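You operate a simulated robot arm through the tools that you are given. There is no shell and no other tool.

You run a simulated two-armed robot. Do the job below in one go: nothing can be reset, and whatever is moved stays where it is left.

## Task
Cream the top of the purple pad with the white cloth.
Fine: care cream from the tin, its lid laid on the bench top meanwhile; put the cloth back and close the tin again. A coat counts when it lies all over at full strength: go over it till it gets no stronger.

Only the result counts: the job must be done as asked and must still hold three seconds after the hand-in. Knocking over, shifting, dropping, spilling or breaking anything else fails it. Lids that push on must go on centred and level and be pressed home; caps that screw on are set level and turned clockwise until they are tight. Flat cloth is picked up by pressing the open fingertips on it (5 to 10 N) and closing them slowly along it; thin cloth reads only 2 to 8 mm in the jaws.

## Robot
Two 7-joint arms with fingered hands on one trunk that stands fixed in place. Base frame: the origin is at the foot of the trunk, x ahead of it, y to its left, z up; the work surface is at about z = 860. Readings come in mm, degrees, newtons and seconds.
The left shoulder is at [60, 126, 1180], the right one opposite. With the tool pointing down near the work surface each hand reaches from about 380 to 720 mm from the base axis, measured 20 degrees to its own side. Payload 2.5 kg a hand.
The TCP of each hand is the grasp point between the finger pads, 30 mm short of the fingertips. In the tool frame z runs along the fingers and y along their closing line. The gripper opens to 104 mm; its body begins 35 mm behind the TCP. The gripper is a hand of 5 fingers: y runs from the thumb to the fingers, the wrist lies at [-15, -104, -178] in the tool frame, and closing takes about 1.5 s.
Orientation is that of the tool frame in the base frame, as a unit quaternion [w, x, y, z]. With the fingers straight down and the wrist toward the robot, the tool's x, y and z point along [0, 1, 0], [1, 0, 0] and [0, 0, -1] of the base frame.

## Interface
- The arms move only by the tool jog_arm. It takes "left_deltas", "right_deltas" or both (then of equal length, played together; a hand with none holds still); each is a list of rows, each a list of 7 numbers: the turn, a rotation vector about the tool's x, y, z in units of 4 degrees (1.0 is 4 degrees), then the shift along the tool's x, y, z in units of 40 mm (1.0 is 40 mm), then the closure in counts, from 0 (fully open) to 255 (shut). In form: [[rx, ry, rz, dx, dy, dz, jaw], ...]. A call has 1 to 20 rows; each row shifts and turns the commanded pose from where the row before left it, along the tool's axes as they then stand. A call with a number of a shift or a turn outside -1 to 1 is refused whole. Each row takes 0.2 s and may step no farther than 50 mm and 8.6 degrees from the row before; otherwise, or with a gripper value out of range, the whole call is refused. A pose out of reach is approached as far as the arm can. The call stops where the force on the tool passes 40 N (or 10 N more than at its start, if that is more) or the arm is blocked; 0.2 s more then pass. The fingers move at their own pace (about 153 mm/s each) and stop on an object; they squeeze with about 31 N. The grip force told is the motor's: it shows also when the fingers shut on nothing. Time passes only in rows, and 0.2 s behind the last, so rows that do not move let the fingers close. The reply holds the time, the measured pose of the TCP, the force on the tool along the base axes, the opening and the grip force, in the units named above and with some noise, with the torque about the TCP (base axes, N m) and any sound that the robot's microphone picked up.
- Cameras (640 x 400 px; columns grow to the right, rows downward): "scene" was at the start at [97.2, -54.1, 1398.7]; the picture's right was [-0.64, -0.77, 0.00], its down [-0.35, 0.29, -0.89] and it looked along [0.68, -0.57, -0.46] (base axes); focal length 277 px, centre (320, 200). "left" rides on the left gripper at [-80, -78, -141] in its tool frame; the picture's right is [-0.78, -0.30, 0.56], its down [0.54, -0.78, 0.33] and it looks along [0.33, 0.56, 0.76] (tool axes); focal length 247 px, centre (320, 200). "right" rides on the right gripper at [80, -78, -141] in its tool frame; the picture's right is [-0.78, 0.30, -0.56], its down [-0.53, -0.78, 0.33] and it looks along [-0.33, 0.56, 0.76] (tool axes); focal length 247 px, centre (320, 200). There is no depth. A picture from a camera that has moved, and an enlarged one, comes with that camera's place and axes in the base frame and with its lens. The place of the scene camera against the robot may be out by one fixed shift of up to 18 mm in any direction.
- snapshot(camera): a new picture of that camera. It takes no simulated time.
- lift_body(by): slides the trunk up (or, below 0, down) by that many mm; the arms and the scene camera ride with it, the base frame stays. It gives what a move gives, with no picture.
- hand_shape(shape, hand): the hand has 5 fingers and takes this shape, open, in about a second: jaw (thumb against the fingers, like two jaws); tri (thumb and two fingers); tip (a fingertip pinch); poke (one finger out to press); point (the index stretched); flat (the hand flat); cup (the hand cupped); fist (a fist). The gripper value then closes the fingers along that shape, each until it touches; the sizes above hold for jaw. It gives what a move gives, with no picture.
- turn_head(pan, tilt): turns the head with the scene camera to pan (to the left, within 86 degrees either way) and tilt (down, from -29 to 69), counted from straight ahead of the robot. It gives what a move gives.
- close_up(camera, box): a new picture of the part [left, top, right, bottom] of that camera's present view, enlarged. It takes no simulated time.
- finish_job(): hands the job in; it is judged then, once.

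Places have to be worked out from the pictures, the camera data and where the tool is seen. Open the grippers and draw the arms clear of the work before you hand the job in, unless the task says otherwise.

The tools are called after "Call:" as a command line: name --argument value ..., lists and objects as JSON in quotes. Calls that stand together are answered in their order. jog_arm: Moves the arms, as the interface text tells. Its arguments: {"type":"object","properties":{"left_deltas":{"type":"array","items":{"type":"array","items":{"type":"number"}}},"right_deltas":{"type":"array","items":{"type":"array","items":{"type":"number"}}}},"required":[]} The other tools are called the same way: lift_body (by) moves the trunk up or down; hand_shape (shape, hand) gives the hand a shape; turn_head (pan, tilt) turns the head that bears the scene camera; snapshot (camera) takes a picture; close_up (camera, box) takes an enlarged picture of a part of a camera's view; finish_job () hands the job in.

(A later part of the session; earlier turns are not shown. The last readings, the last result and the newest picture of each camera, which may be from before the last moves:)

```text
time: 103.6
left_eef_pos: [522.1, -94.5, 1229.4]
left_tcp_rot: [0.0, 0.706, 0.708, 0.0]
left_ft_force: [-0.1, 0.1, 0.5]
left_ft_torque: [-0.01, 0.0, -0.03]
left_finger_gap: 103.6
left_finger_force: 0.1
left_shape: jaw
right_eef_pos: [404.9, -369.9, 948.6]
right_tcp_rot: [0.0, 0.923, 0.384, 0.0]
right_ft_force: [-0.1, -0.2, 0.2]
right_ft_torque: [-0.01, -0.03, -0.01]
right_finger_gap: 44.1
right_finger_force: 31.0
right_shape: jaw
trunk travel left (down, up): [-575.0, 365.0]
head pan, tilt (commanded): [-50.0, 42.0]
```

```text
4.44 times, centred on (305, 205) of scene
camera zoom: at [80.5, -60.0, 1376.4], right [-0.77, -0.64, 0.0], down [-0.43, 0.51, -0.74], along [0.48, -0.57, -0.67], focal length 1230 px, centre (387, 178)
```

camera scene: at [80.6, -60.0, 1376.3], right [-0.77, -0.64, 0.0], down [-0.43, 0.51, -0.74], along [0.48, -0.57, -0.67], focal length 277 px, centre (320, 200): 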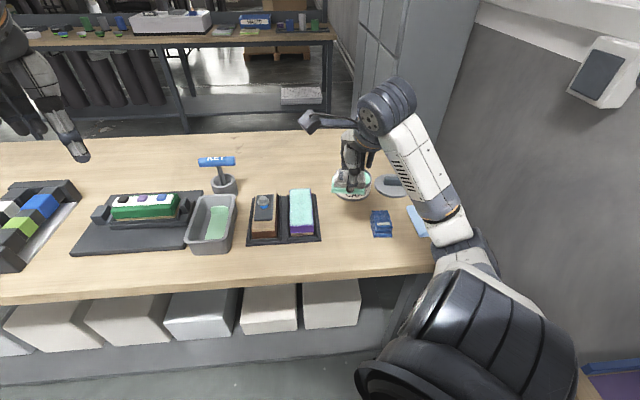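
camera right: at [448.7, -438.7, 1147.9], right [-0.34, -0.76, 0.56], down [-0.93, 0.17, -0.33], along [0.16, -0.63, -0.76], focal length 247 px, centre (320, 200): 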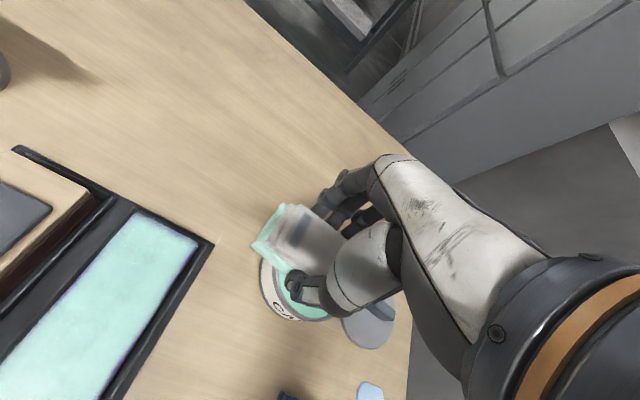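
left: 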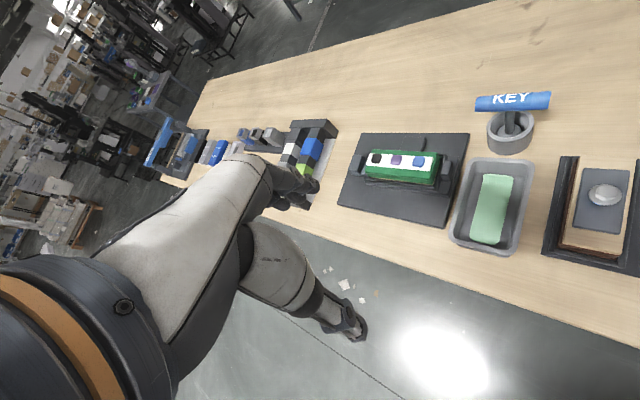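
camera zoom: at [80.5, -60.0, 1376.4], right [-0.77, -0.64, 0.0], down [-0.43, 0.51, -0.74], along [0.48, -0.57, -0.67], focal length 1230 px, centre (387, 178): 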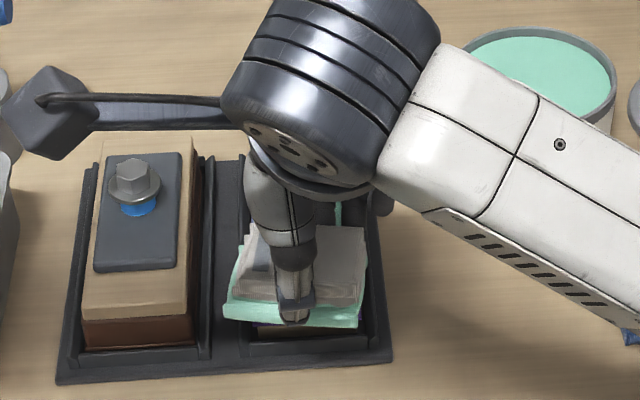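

The elbow has swung, so I check that the forearm keeps clear of the bench things before pressing.

Call:
snapshot --camera "scene"

Call:
snapshot --camera "right"

Call:
snapshot --camera "left"

```text
taken
camera scene: at [80.5, -60.0, 1376.4], right [-0.77, -0.64, 0.0], down [-0.43, 0.51, -0.74], along [0.48, -0.57, -0.67], focal length 277 px, centre (320, 200)
```

scene: 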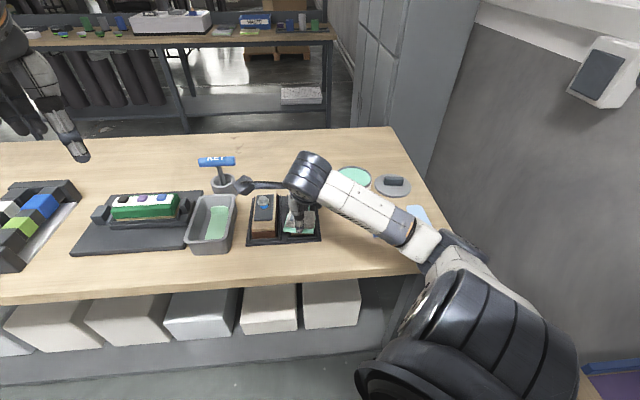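

```text
taken
camera right: at [407.2, -259.4, 1090.6], right [-0.34, -0.76, 0.56], down [-0.93, 0.17, -0.33], along [0.16, -0.63, -0.76], focal length 247 px, centre (320, 200)
```

right: 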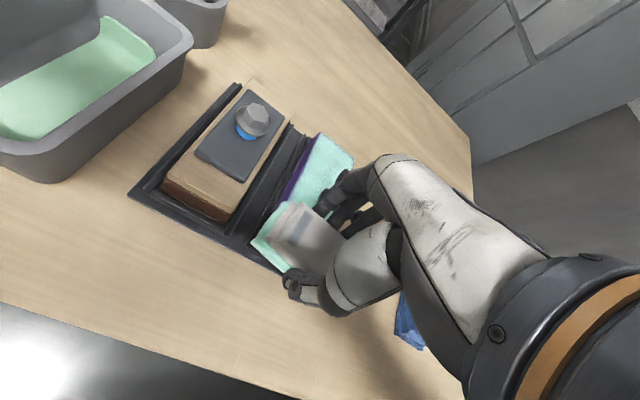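

```text
taken
camera left: at [445.2, -174.8, 1371.8], right [-0.3, -0.78, -0.56], down [-0.78, 0.53, -0.33], along [0.56, 0.33, -0.76], focal length 247 px, centre (320, 200)
```

left: 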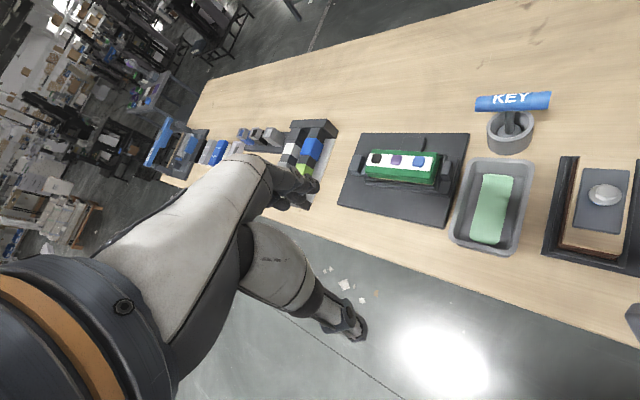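

The forearm is well above everything. I lower to contact at the near edge.

Call:
jog_arm --right_deltas '[[0, 0, 0, 0, 0, 0.05, 255], [0, 0, 0, 0, 0, 0.025, 255], [0, 0, 0, 0, 0, 0.025, 255], [0, 0, 0, 0, 0, 0, 255]]'

```text
time: 104.6
left_eef_pos: [523.0, -94.2, 1230.7]
left_tcp_rot: [0.0, 0.706, 0.708, 0.0]
left_ft_force: [-0.7, -0.1, 0.2]
left_ft_torque: [0.01, 0.01, 0.0]
left_finger_gap: 103.9
left_finger_force: 0.0
left_shape: jaw
right_eef_pos: [404.5, -369.9, 945.2]
right_tcp_rot: [0.001, 0.924, 0.383, 0.001]
right_ft_force: [0.3, -0.2, 1.2]
right_ft_torque: [0.01, -0.01, 0.01]
right_finger_gap: 43.8
right_finger_force: 30.6
right_shape: jaw
trunk travel left (down, up): [-575.0, 365.0]
head pan, tilt (commanded): [-50.0, 42.0]
```

Light contact. I press about 0.8 mm more and rub across the whole near edge.

Call:
jog_arm --right_deltas '[[0, 0, 0, 0, 0, 0.02, 255], [0, 0, 0, -0.18, 0, 0, 255], [0, 0, 0, -0.18, 0, 0, 255], [0, 0, 0, 0, 0.2, 0, 255], [0, 0, 0, 0, -0.2, 0, 255], [0, 0, 0, 0.18, 0, 0, 255], [0, 0, 0, 0.18, 0, 0, 255], [0, 0, 0, 0, 0.2, 0, 255], [0, 0, 0, 0, -0.2, 0, 255], [0, 0, 0, 0.16, 0, 0, 255], [0, 0, 0, 0.16, 0, 0, 255], [0, 0, 0, 0, 0.2, 0, 255], [0, 0, 0, 0, -0.2, 0, 255], [0, 0, 0, -0.2, 0, 0, 255], [0, 0, 0, -0.2, 0, 0, 255], [0, 0, 0, -0.2, 0, 0, 255], [0, 0, 0, 0, 0.2, 0, 255], [0, 0, 0, 0, 0, 0, 255]]'

```text
time: 108.4
left_eef_pos: [522.4, -93.5, 1230.1]
left_tcp_rot: [0.001, 0.706, 0.708, -0.001]
left_ft_force: [-0.6, 0.2, 0.0]
left_ft_torque: [0.01, -0.01, -0.01]
left_finger_gap: 103.3
left_finger_force: 0.1
left_shape: jaw
right_eef_pos: [402.4, -384.8, 944.5]
right_tcp_rot: [0.001, 0.924, 0.382, 0.001]
right_ft_force: [-2.8, 2.9, 8.5]
right_ft_torque: [0.05, 0.05, -0.01]
right_finger_gap: 44.1
right_finger_force: 31.3
right_shape: jaw
trunk travel left (down, up): [-575.0, 365.0]
head pan, tilt (commanded): [-50.0, 42.0]
```

At 8.5 N, I stroke along the right side to the far end.

Call:
jog_arm --right_deltas '[[0, 0, 0, -0.05, 0.2, 0, 255], [0, 0, 0, 0, 0.2, 0, 255], [0, 0, 0, 0, 0.2, 0, 255], [0, 0, 0, 0, 0.2, 0, 255], [0, 0, 0, 0, 0.2, 0, 255], [0, 0, 0, 0, 0.2, 0, 255], [0, 0, 0, 0, 0.2, 0, 255], [0, 0, 0, 0, 0.2, 0, 255], [0, 0, 0, 0, 0.2, 0, 255], [0, 0, 0, 0, 0.2, 0, 255], [0, 0, 0, 0, 0.2, 0, 255], [0, 0, 0, 0, 0.2, 0, 255], [0, 0, 0, 0, 0.2, 0, 255], [0, 0, 0, 0, 0.2, 0, 255], [0, 0, 0, 0, 0.2, 0, 255], [0, 0, 0, 0, 0.2, 0, 255], [0, 0, 0, 0, 0.2, 0, 255], [0, 0, 0, 0, 0, 0, 255]]'

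Call:
jog_arm --right_deltas '[[0, 0, 0, 0.18, 0, 0, 255], [0, 0, 0, 0.18, 0, 0, 255], [0, 0, 0, 0.18, 0, 0, 255], [0, 0, 0, 0, -0.2, 0, 255], [0, 0, 0, 0, 0.2, 0, 255], [0, 0, 0, -0.18, 0, 0, 255], [0, 0, 0, -0.18, 0, 0, 255], [0, 0, 0, 0.18, 0, 0, 255], [0, 0, 0, 0.18, 0, 0, 255], [0, 0, 0, 0.18, 0, 0, 255], [0, 0, 0, 0, 0, 0, 255]]'

```text
time: 112.2
left_eef_pos: [522.1, -94.1, 1231.4]
left_tcp_rot: [0.0, 0.707, 0.707, 0.0]
left_ft_force: [-0.2, -0.1, 0.2]
left_ft_torque: [-0.02, 0.02, -0.01]
left_finger_gap: 103.8
left_finger_force: 0.1
left_shape: jaw
right_eef_pos: [497.9, -481.9, 945.5]
right_tcp_rot: [0.0, 0.924, 0.382, 0.0]
right_ft_force: [-1.8, 1.5, 3.4]
right_ft_torque: [0.08, 0.04, -0.02]
right_finger_gap: 44.1
right_finger_force: 31.6
right_shape: jaw
trunk travel left (down, up): [-575.0, 365.0]
head pan, tilt (commanded): [-50.0, 42.0]
```

```text
time: 114.6
left_eef_pos: [522.5, -94.1, 1231.4]
left_tcp_rot: [0.0, 0.706, 0.708, 0.0]
left_ft_force: [-0.1, -0.8, -1.0]
left_ft_torque: [0.03, -0.03, -0.01]
left_finger_gap: 103.5
left_finger_force: 0.0
left_shape: jaw
right_eef_pos: [519.0, -460.6, 945.0]
right_tcp_rot: [0.001, 0.924, 0.382, 0.001]
right_ft_force: [-2.0, -2.8, 7.5]
right_ft_torque: [-0.06, 0.08, 0.02]
right_finger_gap: 44.1
right_finger_force: 30.9
right_shape: jaw
trunk travel left (down, up): [-575.0, 365.0]
head pan, tilt (commanded): [-50.0, 42.0]
```

Now back along the left side to the near end.

Call:
jog_arm --right_deltas '[[0, 0, 0, -0.08, -0.2, 0, 255], [0, 0, 0, 0, -0.2, 0, 255], [0, 0, 0, 0, -0.2, 0, 255], [0, 0, 0, 0, -0.2, 0, 255], [0, 0, 0, 0, -0.2, 0, 255], [0, 0, 0, 0, -0.2, 0, 255], [0, 0, 0, 0, -0.2, 0, 255], [0, 0, 0, 0, -0.2, 0, 255], [0, 0, 0, 0, -0.2, 0, 255], [0, 0, 0, 0, -0.2, 0, 255], [0, 0, 0, 0, -0.2, 0, 255], [0, 0, 0, 0, -0.2, 0, 255], [0, 0, 0, 0, -0.2, 0, 255], [0, 0, 0, 0, -0.2, 0, 255], [0, 0, 0, 0, -0.2, 0, 255], [0, 0, 0, 0, -0.2, 0, 255], [0, 0, 0, 0, -0.2, 0, 255], [0, 0, 0, 0, 0, 0, 255]]'

Call:
jog_arm --right_deltas '[[0, 0, 0, -0.18, 0, 0, 255], [0, 0, 0, -0.18, 0, 0, 255], [0, 0, 0, 0, 0, -0.1, 255], [0, 0, 0, 0, 0, -0.3, 255], [0, 0, 0, 0, 0, -0.6, 255], [0, 0, 0, 0, 0, -0.6, 255], [0, 0, 0, 0, 0, -0.6, 255], [0, 0, 0, 0, 0, -0.35, 255], [0, 0, 0, -0.5, 0.06, 0, 255], [0, 0, 0, -0.72, 0.09, 0, 255], [0, 0, 0, -0.72, 0.09, 0, 255], [0, 0, 0, -0.72, 0.08, 0, 255], [0, 0, 0, 0, 0, 0, 255]]'

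Call:
close_up --camera "right" --box '[150, 160, 210, 250]'

Call:
close_up --camera "right" --box '[180, 120, 240, 190]'

Call:
close_up --camera "scene" --box '[284, 205, 320, 240]'

Call:
close_up --camera "right" --box '[110, 100, 270, 270]'

```text
time: 118.4
left_eef_pos: [522.0, -94.0, 1230.4]
left_tcp_rot: [0.0, 0.706, 0.708, 0.0]
left_ft_force: [0.1, -0.4, 0.8]
left_ft_torque: [-0.01, 0.03, 0.02]
left_finger_gap: 103.6
left_finger_force: 0.1
left_shape: jaw
right_eef_pos: [421.5, -366.2, 944.7]
right_tcp_rot: [0.0, 0.924, 0.382, 0.0]
right_ft_force: [1.7, -1.8, 5.2]
right_ft_torque: [-0.12, -0.08, 0.02]
right_finger_gap: 43.9
right_finger_force: 30.7
right_shape: jaw
trunk travel left (down, up): [-575.0, 365.0]
head pan, tilt (commanded): [-50.0, 42.0]
```

```text
time: 121.2
left_eef_pos: [522.1, -94.4, 1230.1]
left_tcp_rot: [0.0, 0.707, 0.707, 0.0]
left_ft_force: [0.4, 0.3, -0.1]
left_ft_torque: [0.04, 0.01, -0.01]
left_finger_gap: 103.4
left_finger_force: 0.0
left_shape: jaw
right_eef_pos: [343.4, -462.4, 1045.2]
right_tcp_rot: [0.0, 0.924, 0.383, 0.0]
right_ft_force: [-0.4, 0.1, -1.6]
right_ft_torque: [0.01, 0.03, 0.03]
right_finger_gap: 44.2
right_finger_force: 31.0
right_shape: jaw
trunk travel left (down, up): [-575.0, 365.0]
head pan, tilt (commanded): [-50.0, 42.0]
```

```text
4.44 times, centred on (180, 205) of right
camera zoom: at [345.3, -351.4, 1187.4], right [-0.34, -0.76, 0.56], down [-0.93, 0.17, -0.33], along [0.16, -0.63, -0.76], focal length 1098 px, centre (942, 178)
```

zoom: 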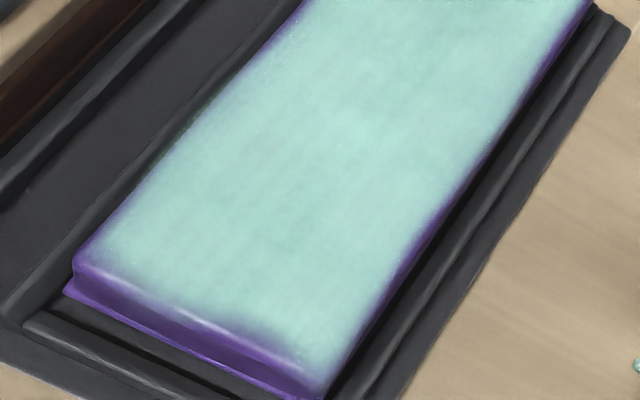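

```text
5.71 times, centred on (210, 155) of right
camera zoom: at [345.3, -351.4, 1187.4], right [-0.34, -0.76, 0.56], down [-0.93, 0.17, -0.33], along [0.16, -0.63, -0.76], focal length 1411 px, centre (949, 457)
```

zoom: 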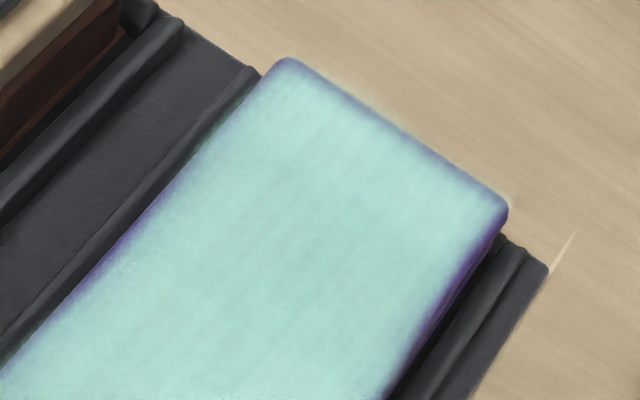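

```text
11.43 times, centred on (302, 222) of scene
camera zoom: at [80.5, -59.9, 1376.4], right [-0.77, -0.64, 0.0], down [-0.43, 0.51, -0.74], along [0.48, -0.57, -0.67], focal length 3163 px, centre (526, -57)
```

zoom: 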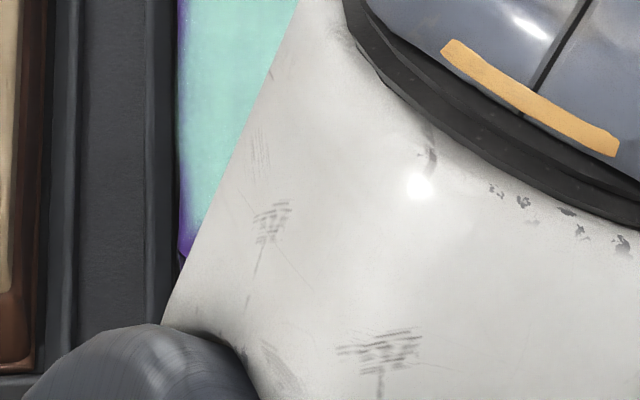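

```text
2.35 times, centred on (190, 185) of right
camera zoom: at [345.3, -351.4, 1187.4], right [-0.34, -0.76, 0.56], down [-0.93, 0.17, -0.33], along [0.16, -0.63, -0.76], focal length 581 px, centre (626, 235)
```

zoom: 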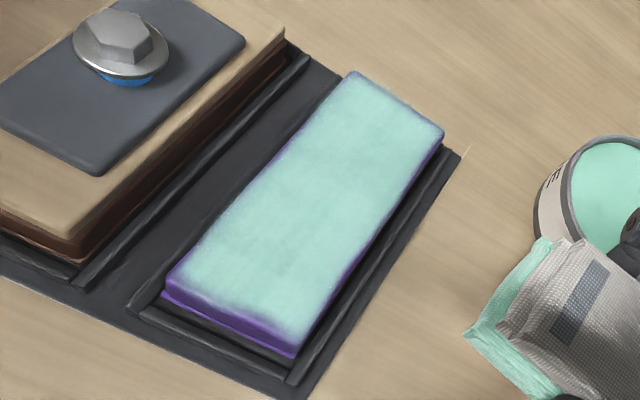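

The edges look exactly as before the extra rubbing, so the coat no longer gets stronger anywhere. Now I put the cloth back, first turning the hand 90° back to yaw +45°.

Call:
jog_arm --right_deltas '[[0, 0, -1, 0, 0, 0, 255], [0, 0, -1, 0, 0, 0, 255], [0, 0, -1, 0, 0, 0, 255], [0, 0, -1, 0, 0, 0, 255], [0, 0, -1, 0, 0, 0, 255], [0, 0, -1, 0, 0, 0, 255], [0, 0, -1, 0, 0, 0, 255], [0, 0, -1, 0, 0, 0, 255], [0, 0, -1, 0, 0, 0, 255], [0, 0, -1, 0, 0, 0, 255], [0, 0, -1, 0, 0, 0, 255], [0, 0, -1, 0, 0, 0, 255], [0, 0, -1, 0, 0, 0, 255], [0, 0, -1, 0, 0, 0, 255], [0, 0, -1, 0, 0, 0, 255], [0, 0, -1, 0, 0, 0, 255], [0, 0, -1, 0, 0, 0, 255], [0, 0, -1, 0, 0, 0, 255], [0, 0, -1, 0, 0, 0, 255], [0, 0, -1, 0, 0, 0, 255]]'

Call:
jog_arm --right_deltas '[[0, 0, -1, 0, 0, 0, 255], [0, 0, -1, 0, 0, 0, 255], [0, 0, -0.5, 0, 0, 0, 255], [0, 0, 0, 0, 0, 0, 255], [0, 0, 0, 0, 0, 0, 255]]'

Call:
snapshot --camera "scene"

Call:
snapshot --camera "right"

```text
time: 125.4
left_eef_pos: [523.2, -94.7, 1230.2]
left_tcp_rot: [0.0, 0.707, 0.708, 0.0]
left_ft_force: [0.2, 0.4, -0.5]
left_ft_torque: [-0.03, 0.0, -0.05]
left_finger_gap: 103.7
left_finger_force: 0.1
left_shape: jaw
right_eef_pos: [345.7, -461.5, 1046.0]
right_tcp_rot: [0.0, 0.46, 0.888, 0.0]
right_ft_force: [0.6, -0.7, 0.7]
right_ft_torque: [0.0, 0.03, -0.03]
right_finger_gap: 43.7
right_finger_force: 31.0
right_shape: jaw
trunk travel left (down, up): [-575.0, 365.0]
head pan, tilt (commanded): [-50.0, 42.0]
```

```text
time: 126.6
left_eef_pos: [522.2, -94.2, 1229.1]
left_tcp_rot: [0.0, 0.706, 0.708, 0.0]
left_ft_force: [0.7, 0.9, 0.9]
left_ft_torque: [0.01, -0.03, 0.01]
left_finger_gap: 103.8
left_finger_force: 0.1
left_shape: jaw
right_eef_pos: [343.6, -461.5, 1046.2]
right_tcp_rot: [0.0, 0.383, 0.924, 0.001]
right_ft_force: [-0.1, 0.3, -0.4]
right_ft_torque: [0.02, 0.01, -0.01]
right_finger_gap: 43.8
right_finger_force: 31.1
right_shape: jaw
trunk travel left (down, up): [-575.0, 365.0]
head pan, tilt (commanded): [-50.0, 42.0]
```

```text
taken
camera scene: at [80.5, -60.0, 1376.4], right [-0.77, -0.64, 0.0], down [-0.43, 0.51, -0.74], along [0.48, -0.57, -0.67], focal length 277 px, centre (320, 200)
```

scene: 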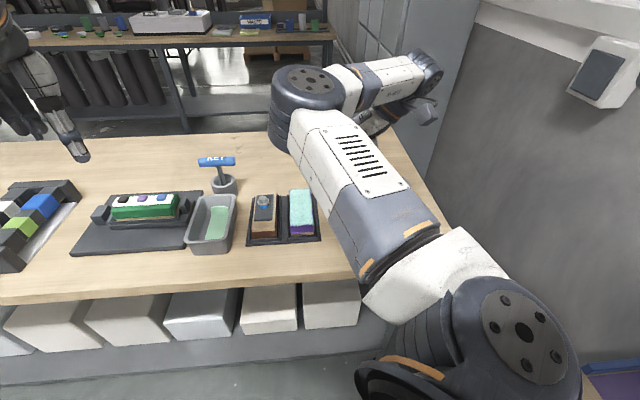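

```text
taken
camera right: at [231.9, -460.7, 1187.9], right [0.76, -0.34, 0.56], down [-0.17, -0.93, -0.33], along [0.63, 0.16, -0.76], focal length 247 px, centre (320, 200)
```

right: 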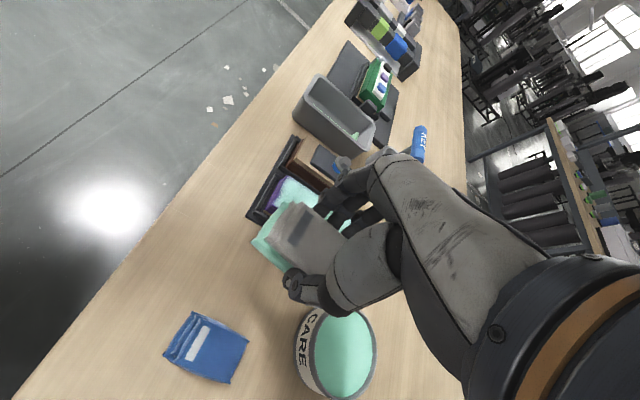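

The elbow has swung over high, but everything below stays clear. Summing my commanded steps, I must shift 11.6 mm back along the tool's x and 0.9 mm along y to return exactly to the pick pose. I do that and lower to about 20 mm above the bench.

Call:
jog_arm --right_deltas '[[0, 0, 0, 0.291, 0.023, 0, 255], [0, 0, 0, 0, 0, 0.5, 255], [0, 0, 0, 0, 0, 0.7, 255], [0, 0, 0, 0, 0, 0.7, 255], [0, 0, 0, 0, 0, 0.7, 255], [0, 0, 0, 0, 0, 0.4, 255], [0, 0, 0, 0, 0, 0, 255]]'

Call:
close_up --camera "right" --box '[200, 140, 440, 340]'

Call:
snapshot --camera "scene"

```text
time: 128.2
left_eef_pos: [523.5, -93.4, 1230.5]
left_tcp_rot: [0.0, 0.706, 0.708, 0.0]
left_ft_force: [0.2, 0.2, -0.2]
left_ft_torque: [0.01, -0.01, 0.01]
left_finger_gap: 103.7
left_finger_force: 0.1
left_shape: jaw
right_eef_pos: [335.2, -452.8, 925.5]
right_tcp_rot: [0.0, 0.383, 0.924, 0.001]
right_ft_force: [0.1, -0.7, -1.0]
right_ft_torque: [0.04, 0.01, -0.01]
right_finger_gap: 43.8
right_finger_force: 31.0
right_shape: jaw
trunk travel left (down, up): [-575.0, 365.0]
head pan, tilt (commanded): [-50.0, 42.0]
```

```text
2.00 times, centred on (320, 240) of right
camera zoom: at [223.6, -451.6, 1066.4], right [0.76, -0.34, 0.56], down [-0.17, -0.93, -0.33], along [0.63, 0.16, -0.76], focal length 494 px, centre (320, 120)
```

zoom: 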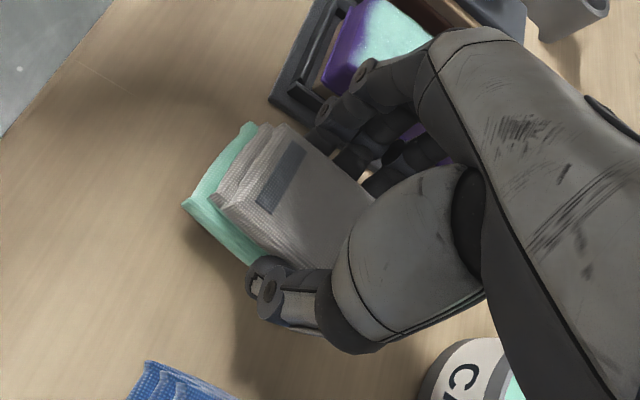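

```text
taken
camera scene: at [80.4, -60.0, 1376.4], right [-0.77, -0.64, 0.0], down [-0.43, 0.51, -0.74], along [0.48, -0.57, -0.67], focal length 277 px, centre (320, 200)
```

scene: 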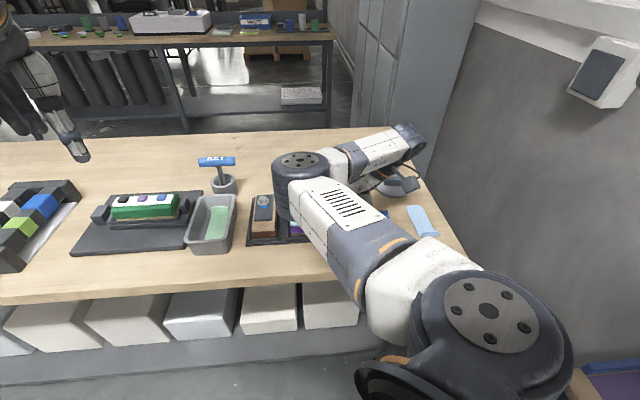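

The elbow works out at about z ≈ 1130, far above the tray. The cloth is aligned over its old place, so I lower it the last 20 mm, slowly at the end.

Call:
jog_arm --right_deltas '[[0, 0, 0, 0, 0, 0.2, 255], [0, 0, 0, 0, 0, 0.15, 255], [0, 0, 0, 0, 0, 0.075, 255], [0, 0, 0, 0, 0, 0.05, 255], [0, 0, 0, 0, 0, 0, 255]]'

Call:
close_up --camera "right" --box '[200, 140, 440, 340]'

```text
time: 129.4
left_eef_pos: [523.4, -93.8, 1230.2]
left_tcp_rot: [0.0, 0.707, 0.708, 0.0]
left_ft_force: [-0.5, -0.3, 0.3]
left_ft_torque: [-0.04, -0.02, -0.03]
left_finger_gap: 103.6
left_finger_force: 0.0
left_shape: jaw
right_eef_pos: [335.9, -453.2, 905.9]
right_tcp_rot: [0.0, 0.382, 0.924, 0.0]
right_ft_force: [0.1, -0.5, -0.3]
right_ft_torque: [-0.01, 0.02, -0.04]
right_finger_gap: 43.6
right_finger_force: 30.7
right_shape: jaw
trunk travel left (down, up): [-575.0, 365.0]
head pan, tilt (commanded): [-50.0, 42.0]
```

```text
2.00 times, centred on (320, 240) of right
camera zoom: at [224.3, -452.0, 1048.1], right [0.76, -0.34, 0.56], down [-0.17, -0.93, -0.33], along [0.63, 0.16, -0.76], focal length 494 px, centre (320, 120)
```

zoom: 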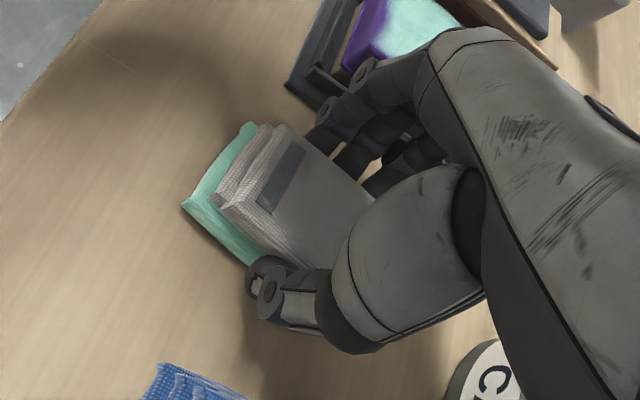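

Almost down, 2 mm to go. I step down to touch.

Call:
jog_arm --right_deltas '[[0, 0, 0, 0, 0, 0.025, 255], [0, 0, 0, 0, 0, 0.025, 255], [0, 0, 0, 0, 0, 0, 255]]'

```text
time: 130.2
left_eef_pos: [522.9, -93.0, 1230.2]
left_tcp_rot: [0.0, 0.707, 0.708, 0.0]
left_ft_force: [-0.5, 0.1, 0.0]
left_ft_torque: [0.02, -0.03, 0.03]
left_finger_gap: 103.7
left_finger_force: 0.0
left_shape: jaw
right_eef_pos: [335.8, -452.8, 905.2]
right_tcp_rot: [0.0, 0.383, 0.924, 0.0]
right_ft_force: [-0.2, 0.0, -0.7]
right_ft_torque: [0.0, -0.02, 0.01]
right_finger_gap: 43.9
right_finger_force: 31.3
right_shape: jaw
trunk travel left (down, up): [-575.0, 365.0]
head pan, tilt (commanded): [-50.0, 42.0]
```

Not touching yet; one more millimetre at a time.

Call:
jog_arm --right_deltas '[[0, 0, 0, 0, 0, 0.025, 255], [0, 0, 0, 0, 0, 0, 255]]'

```text
time: 130.8
left_eef_pos: [523.4, -94.3, 1229.4]
left_tcp_rot: [0.0, 0.706, 0.708, -0.001]
left_ft_force: [0.4, 0.4, -0.1]
left_ft_torque: [0.04, 0.02, -0.04]
left_finger_gap: 103.5
left_finger_force: 0.1
left_shape: jaw
right_eef_pos: [336.2, -452.6, 902.7]
right_tcp_rot: [0.0, 0.382, 0.924, 0.001]
right_ft_force: [0.0, -0.1, -0.9]
right_ft_torque: [0.02, 0.05, 0.04]
right_finger_gap: 43.8
right_finger_force: 31.2
right_shape: jaw
trunk travel left (down, up): [-575.0, 365.0]
head pan, tilt (commanded): [-50.0, 42.0]
```

Still free at 902.7. Pressing may have pushed the cloth slightly up in the grip, so I continue by 1 mm.

Call:
jog_arm --right_deltas '[[0, 0, 0, 0, 0, 0.025, 255], [0, 0, 0, 0, 0, 0, 255]]'

```text
time: 131.4
left_eef_pos: [522.8, -94.3, 1229.3]
left_tcp_rot: [0.0, 0.707, 0.708, 0.0]
left_ft_force: [0.0, 0.6, -0.2]
left_ft_torque: [0.01, 0.01, 0.02]
left_finger_gap: 103.6
left_finger_force: 0.1
left_shape: jaw
right_eef_pos: [336.6, -453.3, 903.3]
right_tcp_rot: [0.0, 0.383, 0.924, 0.0]
right_ft_force: [0.0, -0.6, 0.9]
right_ft_torque: [-0.04, -0.03, -0.01]
right_finger_gap: 43.7
right_finger_force: 31.1
right_shape: jaw
trunk travel left (down, up): [-575.0, 365.0]
head pan, tilt (commanded): [-50.0, 42.0]
```

Call:
jog_arm --right_deltas '[[0, 0, 0, 0, 0, 0.02, 255], [0, 0, 0, 0, 0, 0, 255]]'

```text
time: 132.0
left_eef_pos: [523.3, -93.4, 1230.0]
left_tcp_rot: [0.0, 0.707, 0.707, 0.0]
left_ft_force: [0.5, -0.8, -0.5]
left_ft_torque: [0.01, -0.01, 0.04]
left_finger_gap: 103.7
left_finger_force: 0.1
left_shape: jaw
right_eef_pos: [336.1, -453.1, 902.2]
right_tcp_rot: [0.001, 0.383, 0.924, 0.0]
right_ft_force: [0.4, -0.8, 3.2]
right_ft_torque: [-0.05, 0.01, 0.01]
right_finger_gap: 43.8
right_finger_force: 31.6
right_shape: jaw
trunk travel left (down, up): [-575.0, 365.0]
head pan, tilt (commanded): [-50.0, 42.0]
```

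The cloth now rests on the bench with 3.2 N. I open slowly to the same 64 mm gap as before.

Call:
jog_arm --right_deltas '[[0, 0, 0, 0, 0, 0, 200], [0, 0, 0, 0, 0, 0, 140], [0, 0, 0, 0, 0, 0, 125], [0, 0, 0, 0, 0, 0, 110], [0, 0, 0, 0, 0, 0, 97], [0, 0, 0, 0, 0, 0, 97], [0, 0, 0, 0, 0, 0, 97]]'

Call:
close_up --camera "right" --box '[200, 140, 440, 340]'

```text
time: 133.6
left_eef_pos: [524.1, -95.2, 1229.8]
left_tcp_rot: [-0.001, 0.706, 0.708, 0.0]
left_ft_force: [-0.4, -0.1, 0.0]
left_ft_torque: [-0.05, -0.03, 0.0]
left_finger_gap: 103.6
left_finger_force: 0.1
left_shape: jaw
right_eef_pos: [336.6, -452.2, 901.6]
right_tcp_rot: [0.0, 0.382, 0.924, 0.001]
right_ft_force: [0.1, -0.6, 0.1]
right_ft_torque: [0.02, -0.03, -0.01]
right_finger_gap: 64.0
right_finger_force: 0.1
right_shape: jaw
trunk travel left (down, up): [-575.0, 365.0]
head pan, tilt (commanded): [-50.0, 42.0]
```

```text
2.00 times, centred on (320, 240) of right
camera zoom: at [224.6, -451.8, 1043.8], right [0.76, -0.34, 0.56], down [-0.17, -0.93, -0.33], along [0.63, 0.16, -0.76], focal length 494 px, centre (320, 120)
```

zoom: 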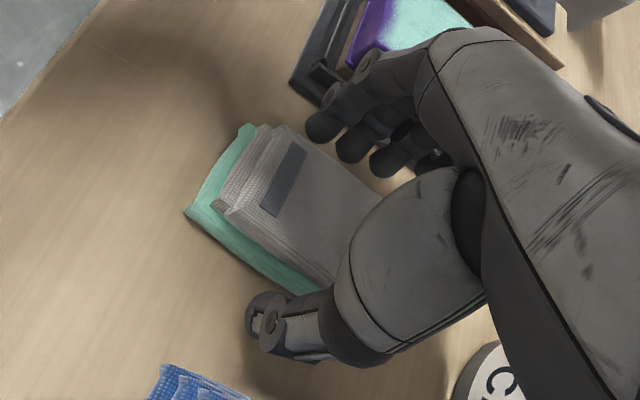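

The cloth is released and lies flat where it was. I rise straight up.

Call:
jog_arm --right_deltas '[[0, 0, 0, 0, 0, -0.1, 97], [0, 0, 0, 0, 0, -0.4, 97], [0, 0, 0, 0, 0, -0.7, 97], [0, 0, 0, 0, 0, -0.7, 97], [0, 0, 0, 0, 0, -0.7, 97], [0, 0, 0, 0, 0, -0.7, 97], [0, 0, 0, 0, 0, 0, 97]]'

Call:
snapshot --camera "right"

Call:
snapshot --camera "scene"

```text
time: 135.2
left_eef_pos: [524.6, -94.0, 1229.2]
left_tcp_rot: [0.0, 0.707, 0.707, 0.0]
left_ft_force: [-0.3, 0.0, 0.0]
left_ft_torque: [-0.03, 0.02, -0.04]
left_finger_gap: 103.5
left_finger_force: 0.1
left_shape: jaw
right_eef_pos: [337.0, -453.4, 1036.5]
right_tcp_rot: [0.0, 0.383, 0.924, 0.0]
right_ft_force: [0.0, 0.7, 0.6]
right_ft_torque: [-0.01, 0.01, 0.03]
right_finger_gap: 64.2
right_finger_force: 0.1
right_shape: jaw
trunk travel left (down, up): [-575.0, 365.0]
head pan, tilt (commanded): [-50.0, 42.0]
```

```text
taken
camera right: at [225.0, -451.9, 1177.9], right [0.76, -0.34, 0.56], down [-0.17, -0.93, -0.33], along [0.63, 0.16, -0.76], focal length 247 px, centre (320, 200)
```

right: 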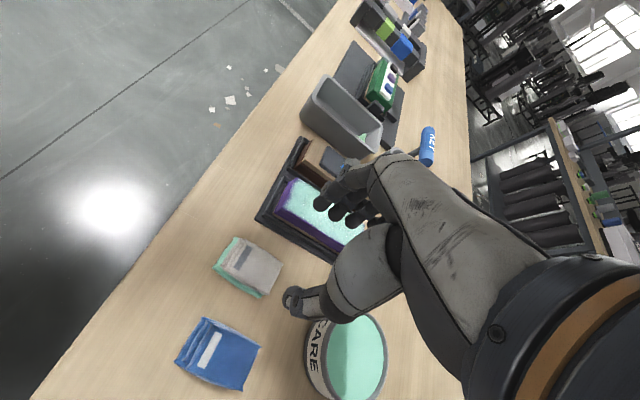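

```text
taken
camera scene: at [80.5, -60.0, 1376.3], right [-0.77, -0.64, 0.0], down [-0.43, 0.51, -0.74], along [0.48, -0.57, -0.67], focal length 277 px, centre (320, 200)
```

scene: 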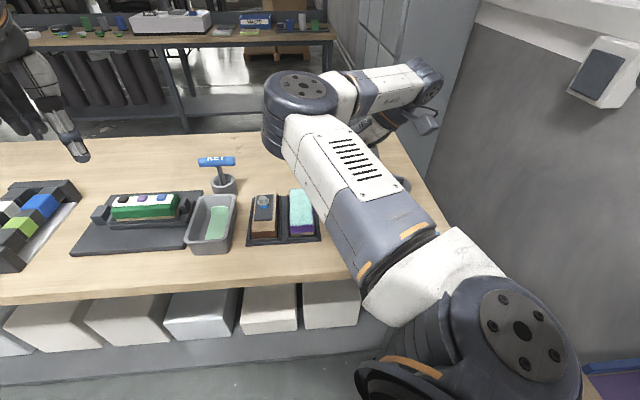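

The cloth lies where it started and the pad is evenly mint. Next I turn the hand back to yaw -47° to fetch the lid.

Call:
jog_arm --right_deltas '[[0, 0, 1, 0, 0, 0, 97], [0, 0, 1, 0, 0, 0, 97], [0, 0, 1, 0, 0, 0, 97], [0, 0, 1, 0, 0, 0, 97], [0, 0, 1, 0, 0, 0, 97], [0, 0, 1, 0, 0, 0, 97], [0, 0, 1, 0, 0, 0, 97], [0, 0, 1, 0, 0, 0, 97], [0, 0, 1, 0, 0, 0, 97], [0, 0, 1, 0, 0, 0, 97], [0, 0, 1, 0, 0, 0, 97], [0, 0, 1, 0, 0, 0, 97], [0, 0, 1, 0, 0, 0, 97], [0, 0, 1, 0, 0, 0, 97], [0, 0, 1, 0, 0, 0, 97], [0, 0, 1, 0, 0, 0, 97], [0, 0, 1, 0, 0, 0, 97], [0, 0, 1, 0, 0, 0, 97], [0, 0, 1, 0, 0, 0, 97], [0, 0, 1, 0, 0, 0, 97]]'

Call:
jog_arm --right_deltas '[[0, 0, 1, 0, 0, 0, 97], [0, 0, 1, 0, 0, 0, 97], [0, 0, 1, 0, 0, 0, 97], [0, 0, 0, -0.58, 0.615, 0, 97], [0, 0, 0, -0.58, 0.615, 0, 97], [0, 0, 0, -0.58, 0.615, 0, 97], [0, 0, 0, -0.58, 0.615, 0, 97], [0, 0, 0, -0.58, 0.615, 0, 97], [0, 0, 0, -0.58, 0.615, 0, 97], [0, 0, 0, -0.57, 0.615, 0, 97], [0, 0, 0, 0, 0, 0, 120], [0, 0, 0, 0, 0, 0, 120]]'

Call:
snapshot --camera "right"

Call:
snapshot --camera "scene"

```text
time: 139.4
left_eef_pos: [522.7, -94.1, 1230.4]
left_tcp_rot: [-0.001, 0.706, 0.708, 0.0]
left_ft_force: [-0.3, -0.3, 0.3]
left_ft_torque: [-0.02, -0.02, 0.02]
left_finger_gap: 103.7
left_finger_force: 0.1
left_shape: jaw
right_eef_pos: [336.3, -452.9, 1034.3]
right_tcp_rot: [0.0, 0.887, 0.461, 0.0]
right_ft_force: [-0.9, 0.3, 0.5]
right_ft_torque: [0.01, 0.01, 0.0]
right_finger_gap: 64.2
right_finger_force: 0.0
right_shape: jaw
trunk travel left (down, up): [-575.0, 365.0]
head pan, tilt (commanded): [-50.0, 42.0]
```

```text
time: 142.0
left_eef_pos: [523.9, -93.8, 1230.6]
left_tcp_rot: [0.0, 0.706, 0.708, 0.0]
left_ft_force: [-0.1, -0.5, 0.0]
left_ft_torque: [0.01, 0.03, -0.03]
left_finger_gap: 103.9
left_finger_force: 0.0
left_shape: jaw
right_eef_pos: [331.8, -689.2, 1036.0]
right_tcp_rot: [0.0, 0.931, 0.365, 0.0]
right_ft_force: [-0.3, -0.3, -0.5]
right_ft_torque: [-0.04, 0.0, 0.02]
right_finger_gap: 55.5
right_finger_force: 0.2
right_shape: jaw
trunk travel left (down, up): [-575.0, 365.0]
head pan, tilt (commanded): [-50.0, 42.0]
```

```text
taken
camera right: at [337.3, -578.9, 1178.5], right [-0.37, -0.75, 0.56], down [-0.92, 0.2, -0.33], along [0.13, -0.63, -0.76], focal length 247 px, centre (320, 200)
```

right: 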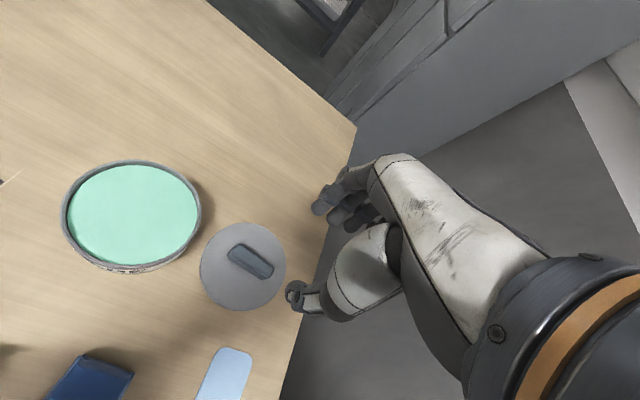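

```text
taken
camera scene: at [80.4, -60.0, 1376.4], right [-0.77, -0.64, 0.0], down [-0.43, 0.51, -0.74], along [0.48, -0.57, -0.67], focal length 277 px, centre (320, 200)
```

scene: 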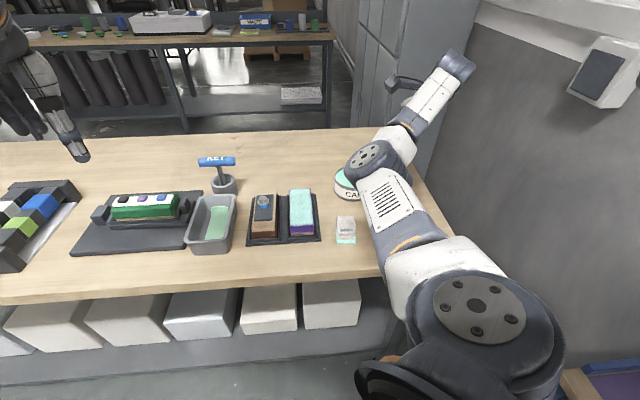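

The hand is about 4 mm short of the lid's bar position. I correct and descend partway, then check against the picture.

Call:
jog_arm --right_deltas '[[0, 0, 0, 0.067, 0.086, 0.4, 120], [0, 0, 0, 0, 0, 0.6, 120], [0, 0, 0, 0, 0, 0.6, 120], [0, 0, 0, 0, 0, 0.4, 120], [0, 0, 0, 0, 0, 0, 120], [0, 0, 0, 0, 0, 0, 120]]'

Call:
close_up --camera "right" --box '[180, 120, 420, 350]'

Call:
snapshot --camera "scene"

```text
time: 143.4
left_eef_pos: [523.6, -94.5, 1229.7]
left_tcp_rot: [0.001, 0.706, 0.708, 0.0]
left_ft_force: [0.1, 0.2, 0.2]
left_ft_torque: [-0.02, -0.01, -0.02]
left_finger_gap: 103.5
left_finger_force: 0.0
left_shape: jaw
right_eef_pos: [339.7, -690.1, 954.8]
right_tcp_rot: [0.0, 0.93, 0.366, 0.0]
right_ft_force: [-0.4, 0.3, 0.3]
right_ft_torque: [-0.01, 0.0, 0.03]
right_finger_gap: 55.3
right_finger_force: 0.1
right_shape: jaw
trunk travel left (down, up): [-575.0, 365.0]
head pan, tilt (commanded): [-50.0, 42.0]
```

```text
1.74 times, centred on (300, 235) of right
camera zoom: at [345.2, -580.1, 1096.3], right [-0.37, -0.75, 0.56], down [-0.92, 0.2, -0.33], along [0.13, -0.63, -0.76], focal length 430 px, centre (355, 139)
```

zoom: 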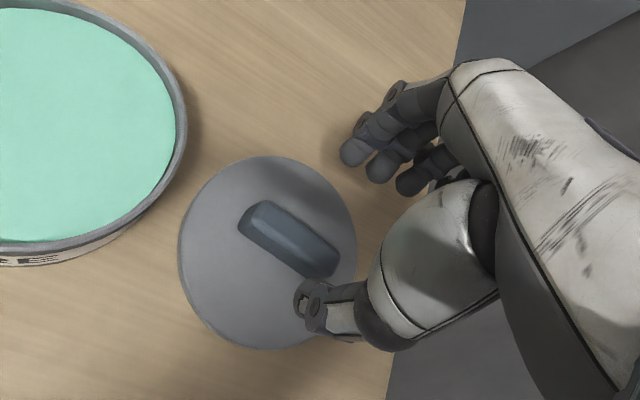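

```text
taken
camera scene: at [80.4, -60.0, 1376.4], right [-0.77, -0.64, 0.0], down [-0.43, 0.51, -0.74], along [0.48, -0.57, -0.67], focal length 277 px, centre (320, 200)
```

scene: 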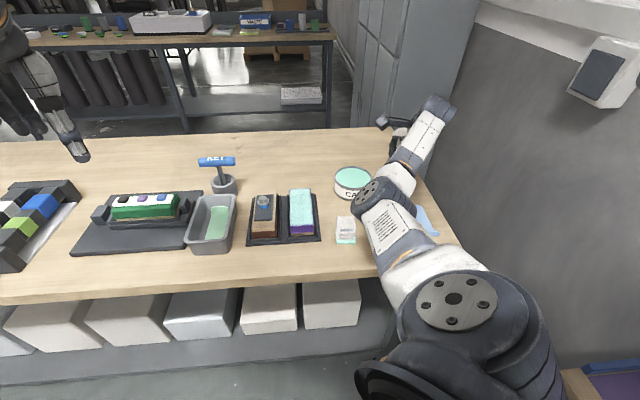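

By my step sums the correct spot is 4.8 mm back, because the last reading before the correction had not settled. I undo that shift and descend to just above the lid.

Call:
jog_arm --right_deltas '[[0, 0, 0, -0.067, -0.086, 0, 120], [0, 0, 0, 0, 0, 0.4, 120], [0, 0, 0, 0, 0, 0.4, 120], [0, 0, 0, 0, 0, 0.2, 120], [0, 0, 0, 0, 0, 0.2, 120], [0, 0, 0, 0, 0, 0, 120], [0, 0, 0, 0, 0, 0, 120]]'

Call:
close_up --camera "right" --box '[180, 120, 420, 350]'

Call:
close_up --camera "scene" --box '[340, 90, 450, 240]'

```text
time: 145.0
left_eef_pos: [523.0, -93.5, 1230.0]
left_tcp_rot: [0.0, 0.707, 0.708, 0.0]
left_ft_force: [0.4, -0.3, -0.2]
left_ft_torque: [0.0, 0.01, -0.01]
left_finger_gap: 103.4
left_finger_force: 0.1
left_shape: jaw
right_eef_pos: [336.0, -689.1, 905.5]
right_tcp_rot: [0.0, 0.93, 0.366, 0.0]
right_ft_force: [-0.1, 0.6, 0.3]
right_ft_torque: [-0.01, 0.02, 0.01]
right_finger_gap: 55.4
right_finger_force: 0.0
right_shape: jaw
trunk travel left (down, up): [-575.0, 365.0]
head pan, tilt (commanded): [-50.0, 42.0]
```

```text
1.74 times, centred on (300, 235) of right
camera zoom: at [340.8, -578.7, 1047.7], right [-0.37, -0.75, 0.56], down [-0.92, 0.2, -0.33], along [0.13, -0.63, -0.76], focal length 430 px, centre (355, 139)
```

zoom: 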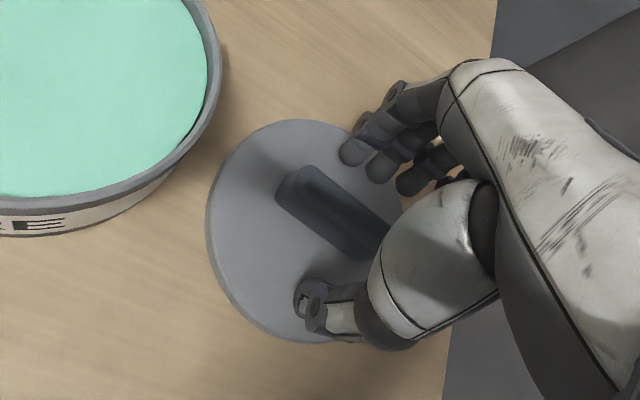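

```text
2.67 times, centred on (395, 165) of scene
camera zoom: at [80.4, -60.0, 1376.4], right [-0.77, -0.64, 0.0], down [-0.43, 0.51, -0.74], along [0.48, -0.57, -0.67], focal length 738 px, centre (120, 293)
```

zoom: 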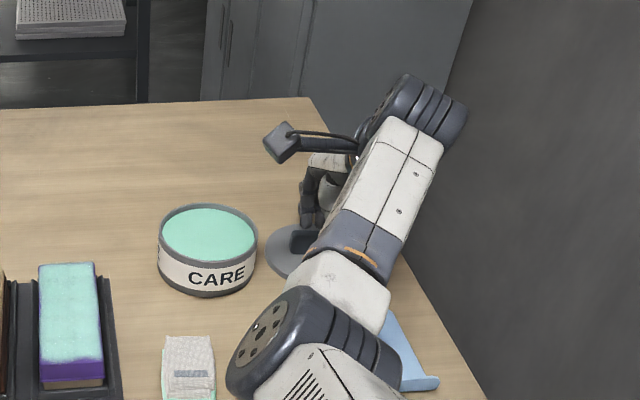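

Alignment over the bar matches the first grip. I go down the last 6 mm and close on the bar.

Call:
jog_arm --right_deltas '[[0, 0, 0, 0, 0, 0.1, 120], [0, 0, 0, 0, 0, 0.05, 120], [0, 0, 0, 0, 0, 0, 160], [0, 0, 0, 0, 0, 0, 200], [0, 0, 0, 0, 0, 0, 230], [0, 0, 0, 0, 0, 0, 255], [0, 0, 0, 0, 0, 0, 255], [0, 0, 0, 0, 0, 0, 255]]'

Call:
close_up --camera "right" --box '[180, 120, 420, 350]'

```text
time: 146.8
left_eef_pos: [523.3, -94.4, 1229.9]
left_tcp_rot: [-0.001, 0.706, 0.708, 0.0]
left_ft_force: [0.2, 0.8, 0.0]
left_ft_torque: [0.01, -0.04, 0.0]
left_finger_gap: 103.7
left_finger_force: 0.1
left_shape: jaw
right_eef_pos: [334.7, -689.9, 901.1]
right_tcp_rot: [0.0, 0.931, 0.366, 0.0]
right_ft_force: [0.1, 0.0, -0.3]
right_ft_torque: [-0.01, -0.02, -0.01]
right_finger_gap: 10.4
right_finger_force: 31.1
right_shape: jaw
trunk travel left (down, up): [-575.0, 365.0]
head pan, tilt (commanded): [-50.0, 42.0]
```

```text
1.74 times, centred on (300, 235) of right
camera zoom: at [340.2, -578.7, 1042.1], right [-0.37, -0.75, 0.56], down [-0.92, 0.2, -0.33], along [0.13, -0.63, -0.76], focal length 430 px, centre (355, 139)
```

zoom: 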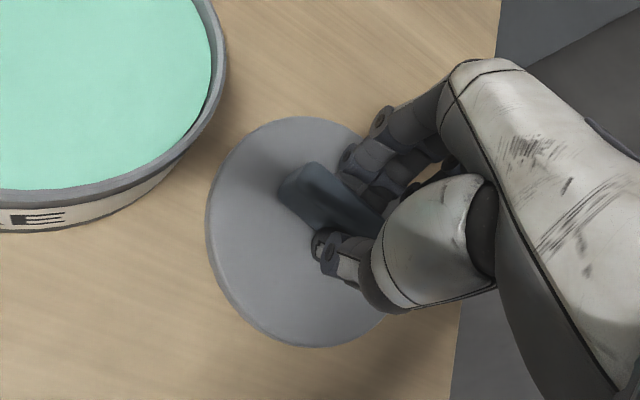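

The gap reads 10.4 mm, against 18.5 mm in my first grip, and I am 3 mm higher than then, so this is only a tip grip. I reopen, go 3 mm lower and close again for the same hold as before.

Call:
jog_arm --right_deltas '[[0, 0, 0, 0, 0, 0, 200], [0, 0, 0, 0, 0, 0, 150], [0, 0, 0, 0, 0, 0, 120], [0, 0, 0, 0, 0, 0, 120], [0, 0, 0, 0, 0, 0, 120]]'

Call:
jog_arm --right_deltas '[[0, 0, 0, 0, 0, 0.025, 120], [0, 0, 0, 0, 0, 0.025, 120], [0, 0, 0, 0, 0, 0.025, 120], [0, 0, 0, 0, 0, 0, 120]]'

Call:
close_up --camera "right" --box '[180, 120, 420, 350]'

```text
time: 148.0
left_eef_pos: [523.6, -93.7, 1230.1]
left_tcp_rot: [0.001, 0.707, 0.707, 0.0]
left_ft_force: [0.5, -0.4, -0.4]
left_ft_torque: [0.0, -0.03, 0.04]
left_finger_gap: 103.6
left_finger_force: 0.1
left_shape: jaw
right_eef_pos: [335.0, -688.7, 900.9]
right_tcp_rot: [0.0, 0.931, 0.366, 0.0]
right_ft_force: [-0.5, -0.1, 0.7]
right_ft_torque: [0.05, -0.01, -0.02]
right_finger_gap: 54.4
right_finger_force: 0.0
right_shape: jaw
trunk travel left (down, up): [-575.0, 365.0]
head pan, tilt (commanded): [-50.0, 42.0]
```

```text
time: 149.0
left_eef_pos: [523.0, -93.0, 1229.4]
left_tcp_rot: [0.0, 0.707, 0.708, 0.001]
left_ft_force: [-0.4, -0.4, 1.2]
left_ft_torque: [-0.01, 0.0, 0.01]
left_finger_gap: 103.5
left_finger_force: 0.0
left_shape: jaw
right_eef_pos: [335.9, -689.1, 897.5]
right_tcp_rot: [0.001, 0.931, 0.365, 0.0]
right_ft_force: [1.3, -0.1, 3.4]
right_ft_torque: [-0.01, -0.06, 0.02]
right_finger_gap: 55.1
right_finger_force: 0.1
right_shape: jaw
trunk travel left (down, up): [-575.0, 365.0]
head pan, tilt (commanded): [-50.0, 42.0]
```

```text
1.74 times, centred on (300, 235) of right
camera zoom: at [340.4, -578.4, 1039.6], right [-0.37, -0.74, 0.56], down [-0.92, 0.2, -0.33], along [0.13, -0.64, -0.76], focal length 430 px, centre (355, 139)
```

zoom: 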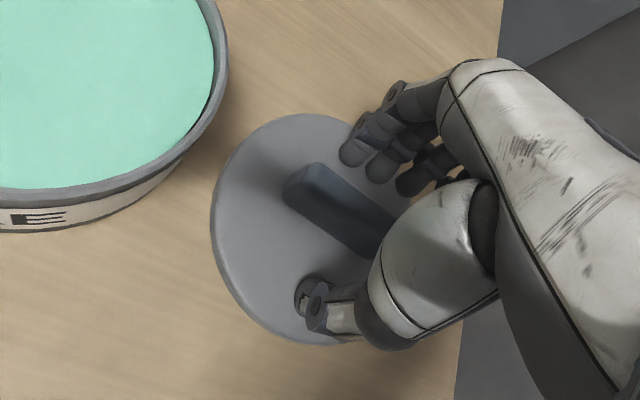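

The tips now rest lightly on the lid plate, as in the first grip. I close on the bar.

Call:
jog_arm --right_deltas '[[0, 0, 0, 0, 0, -0.01, 150], [0, 0, 0, 0, 0, 0, 180], [0, 0, 0, 0, 0, 0, 210], [0, 0, 0, 0, 0, 0, 235], [0, 0, 0, 0, 0, 0, 255], [0, 0, 0, 0, 0, 0, 255], [0, 0, 0, 0, 0, 0, 255]]'

Call:
close_up --camera "right" --box '[180, 120, 420, 350]'

```text
time: 150.6
left_eef_pos: [523.3, -94.1, 1230.2]
left_tcp_rot: [-0.001, 0.707, 0.707, 0.001]
left_ft_force: [-0.5, -1.0, -0.2]
left_ft_torque: [0.03, 0.04, 0.0]
left_finger_gap: 103.5
left_finger_force: 0.0
left_shape: jaw
right_eef_pos: [335.0, -688.5, 897.4]
right_tcp_rot: [0.0, 0.931, 0.366, -0.001]
right_ft_force: [-0.4, 1.0, 1.1]
right_ft_torque: [-0.03, -0.05, 0.02]
right_finger_gap: 16.8
right_finger_force: 31.0
right_shape: jaw
trunk travel left (down, up): [-575.0, 365.0]
head pan, tilt (commanded): [-50.0, 42.0]
```

```text
1.74 times, centred on (300, 235) of right
camera zoom: at [340.6, -578.2, 1039.5], right [-0.37, -0.75, 0.56], down [-0.92, 0.2, -0.33], along [0.13, -0.63, -0.76], focal length 430 px, centre (355, 139)
```

zoom: 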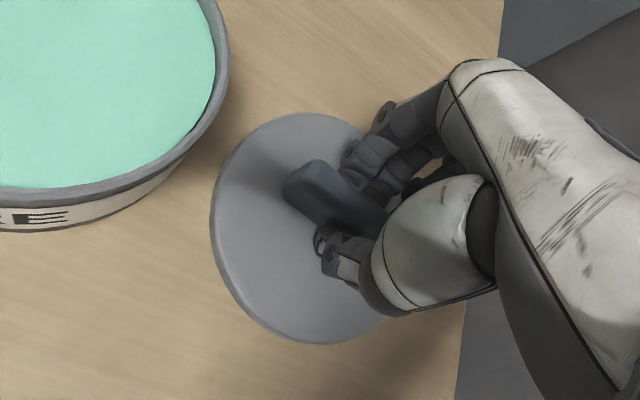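

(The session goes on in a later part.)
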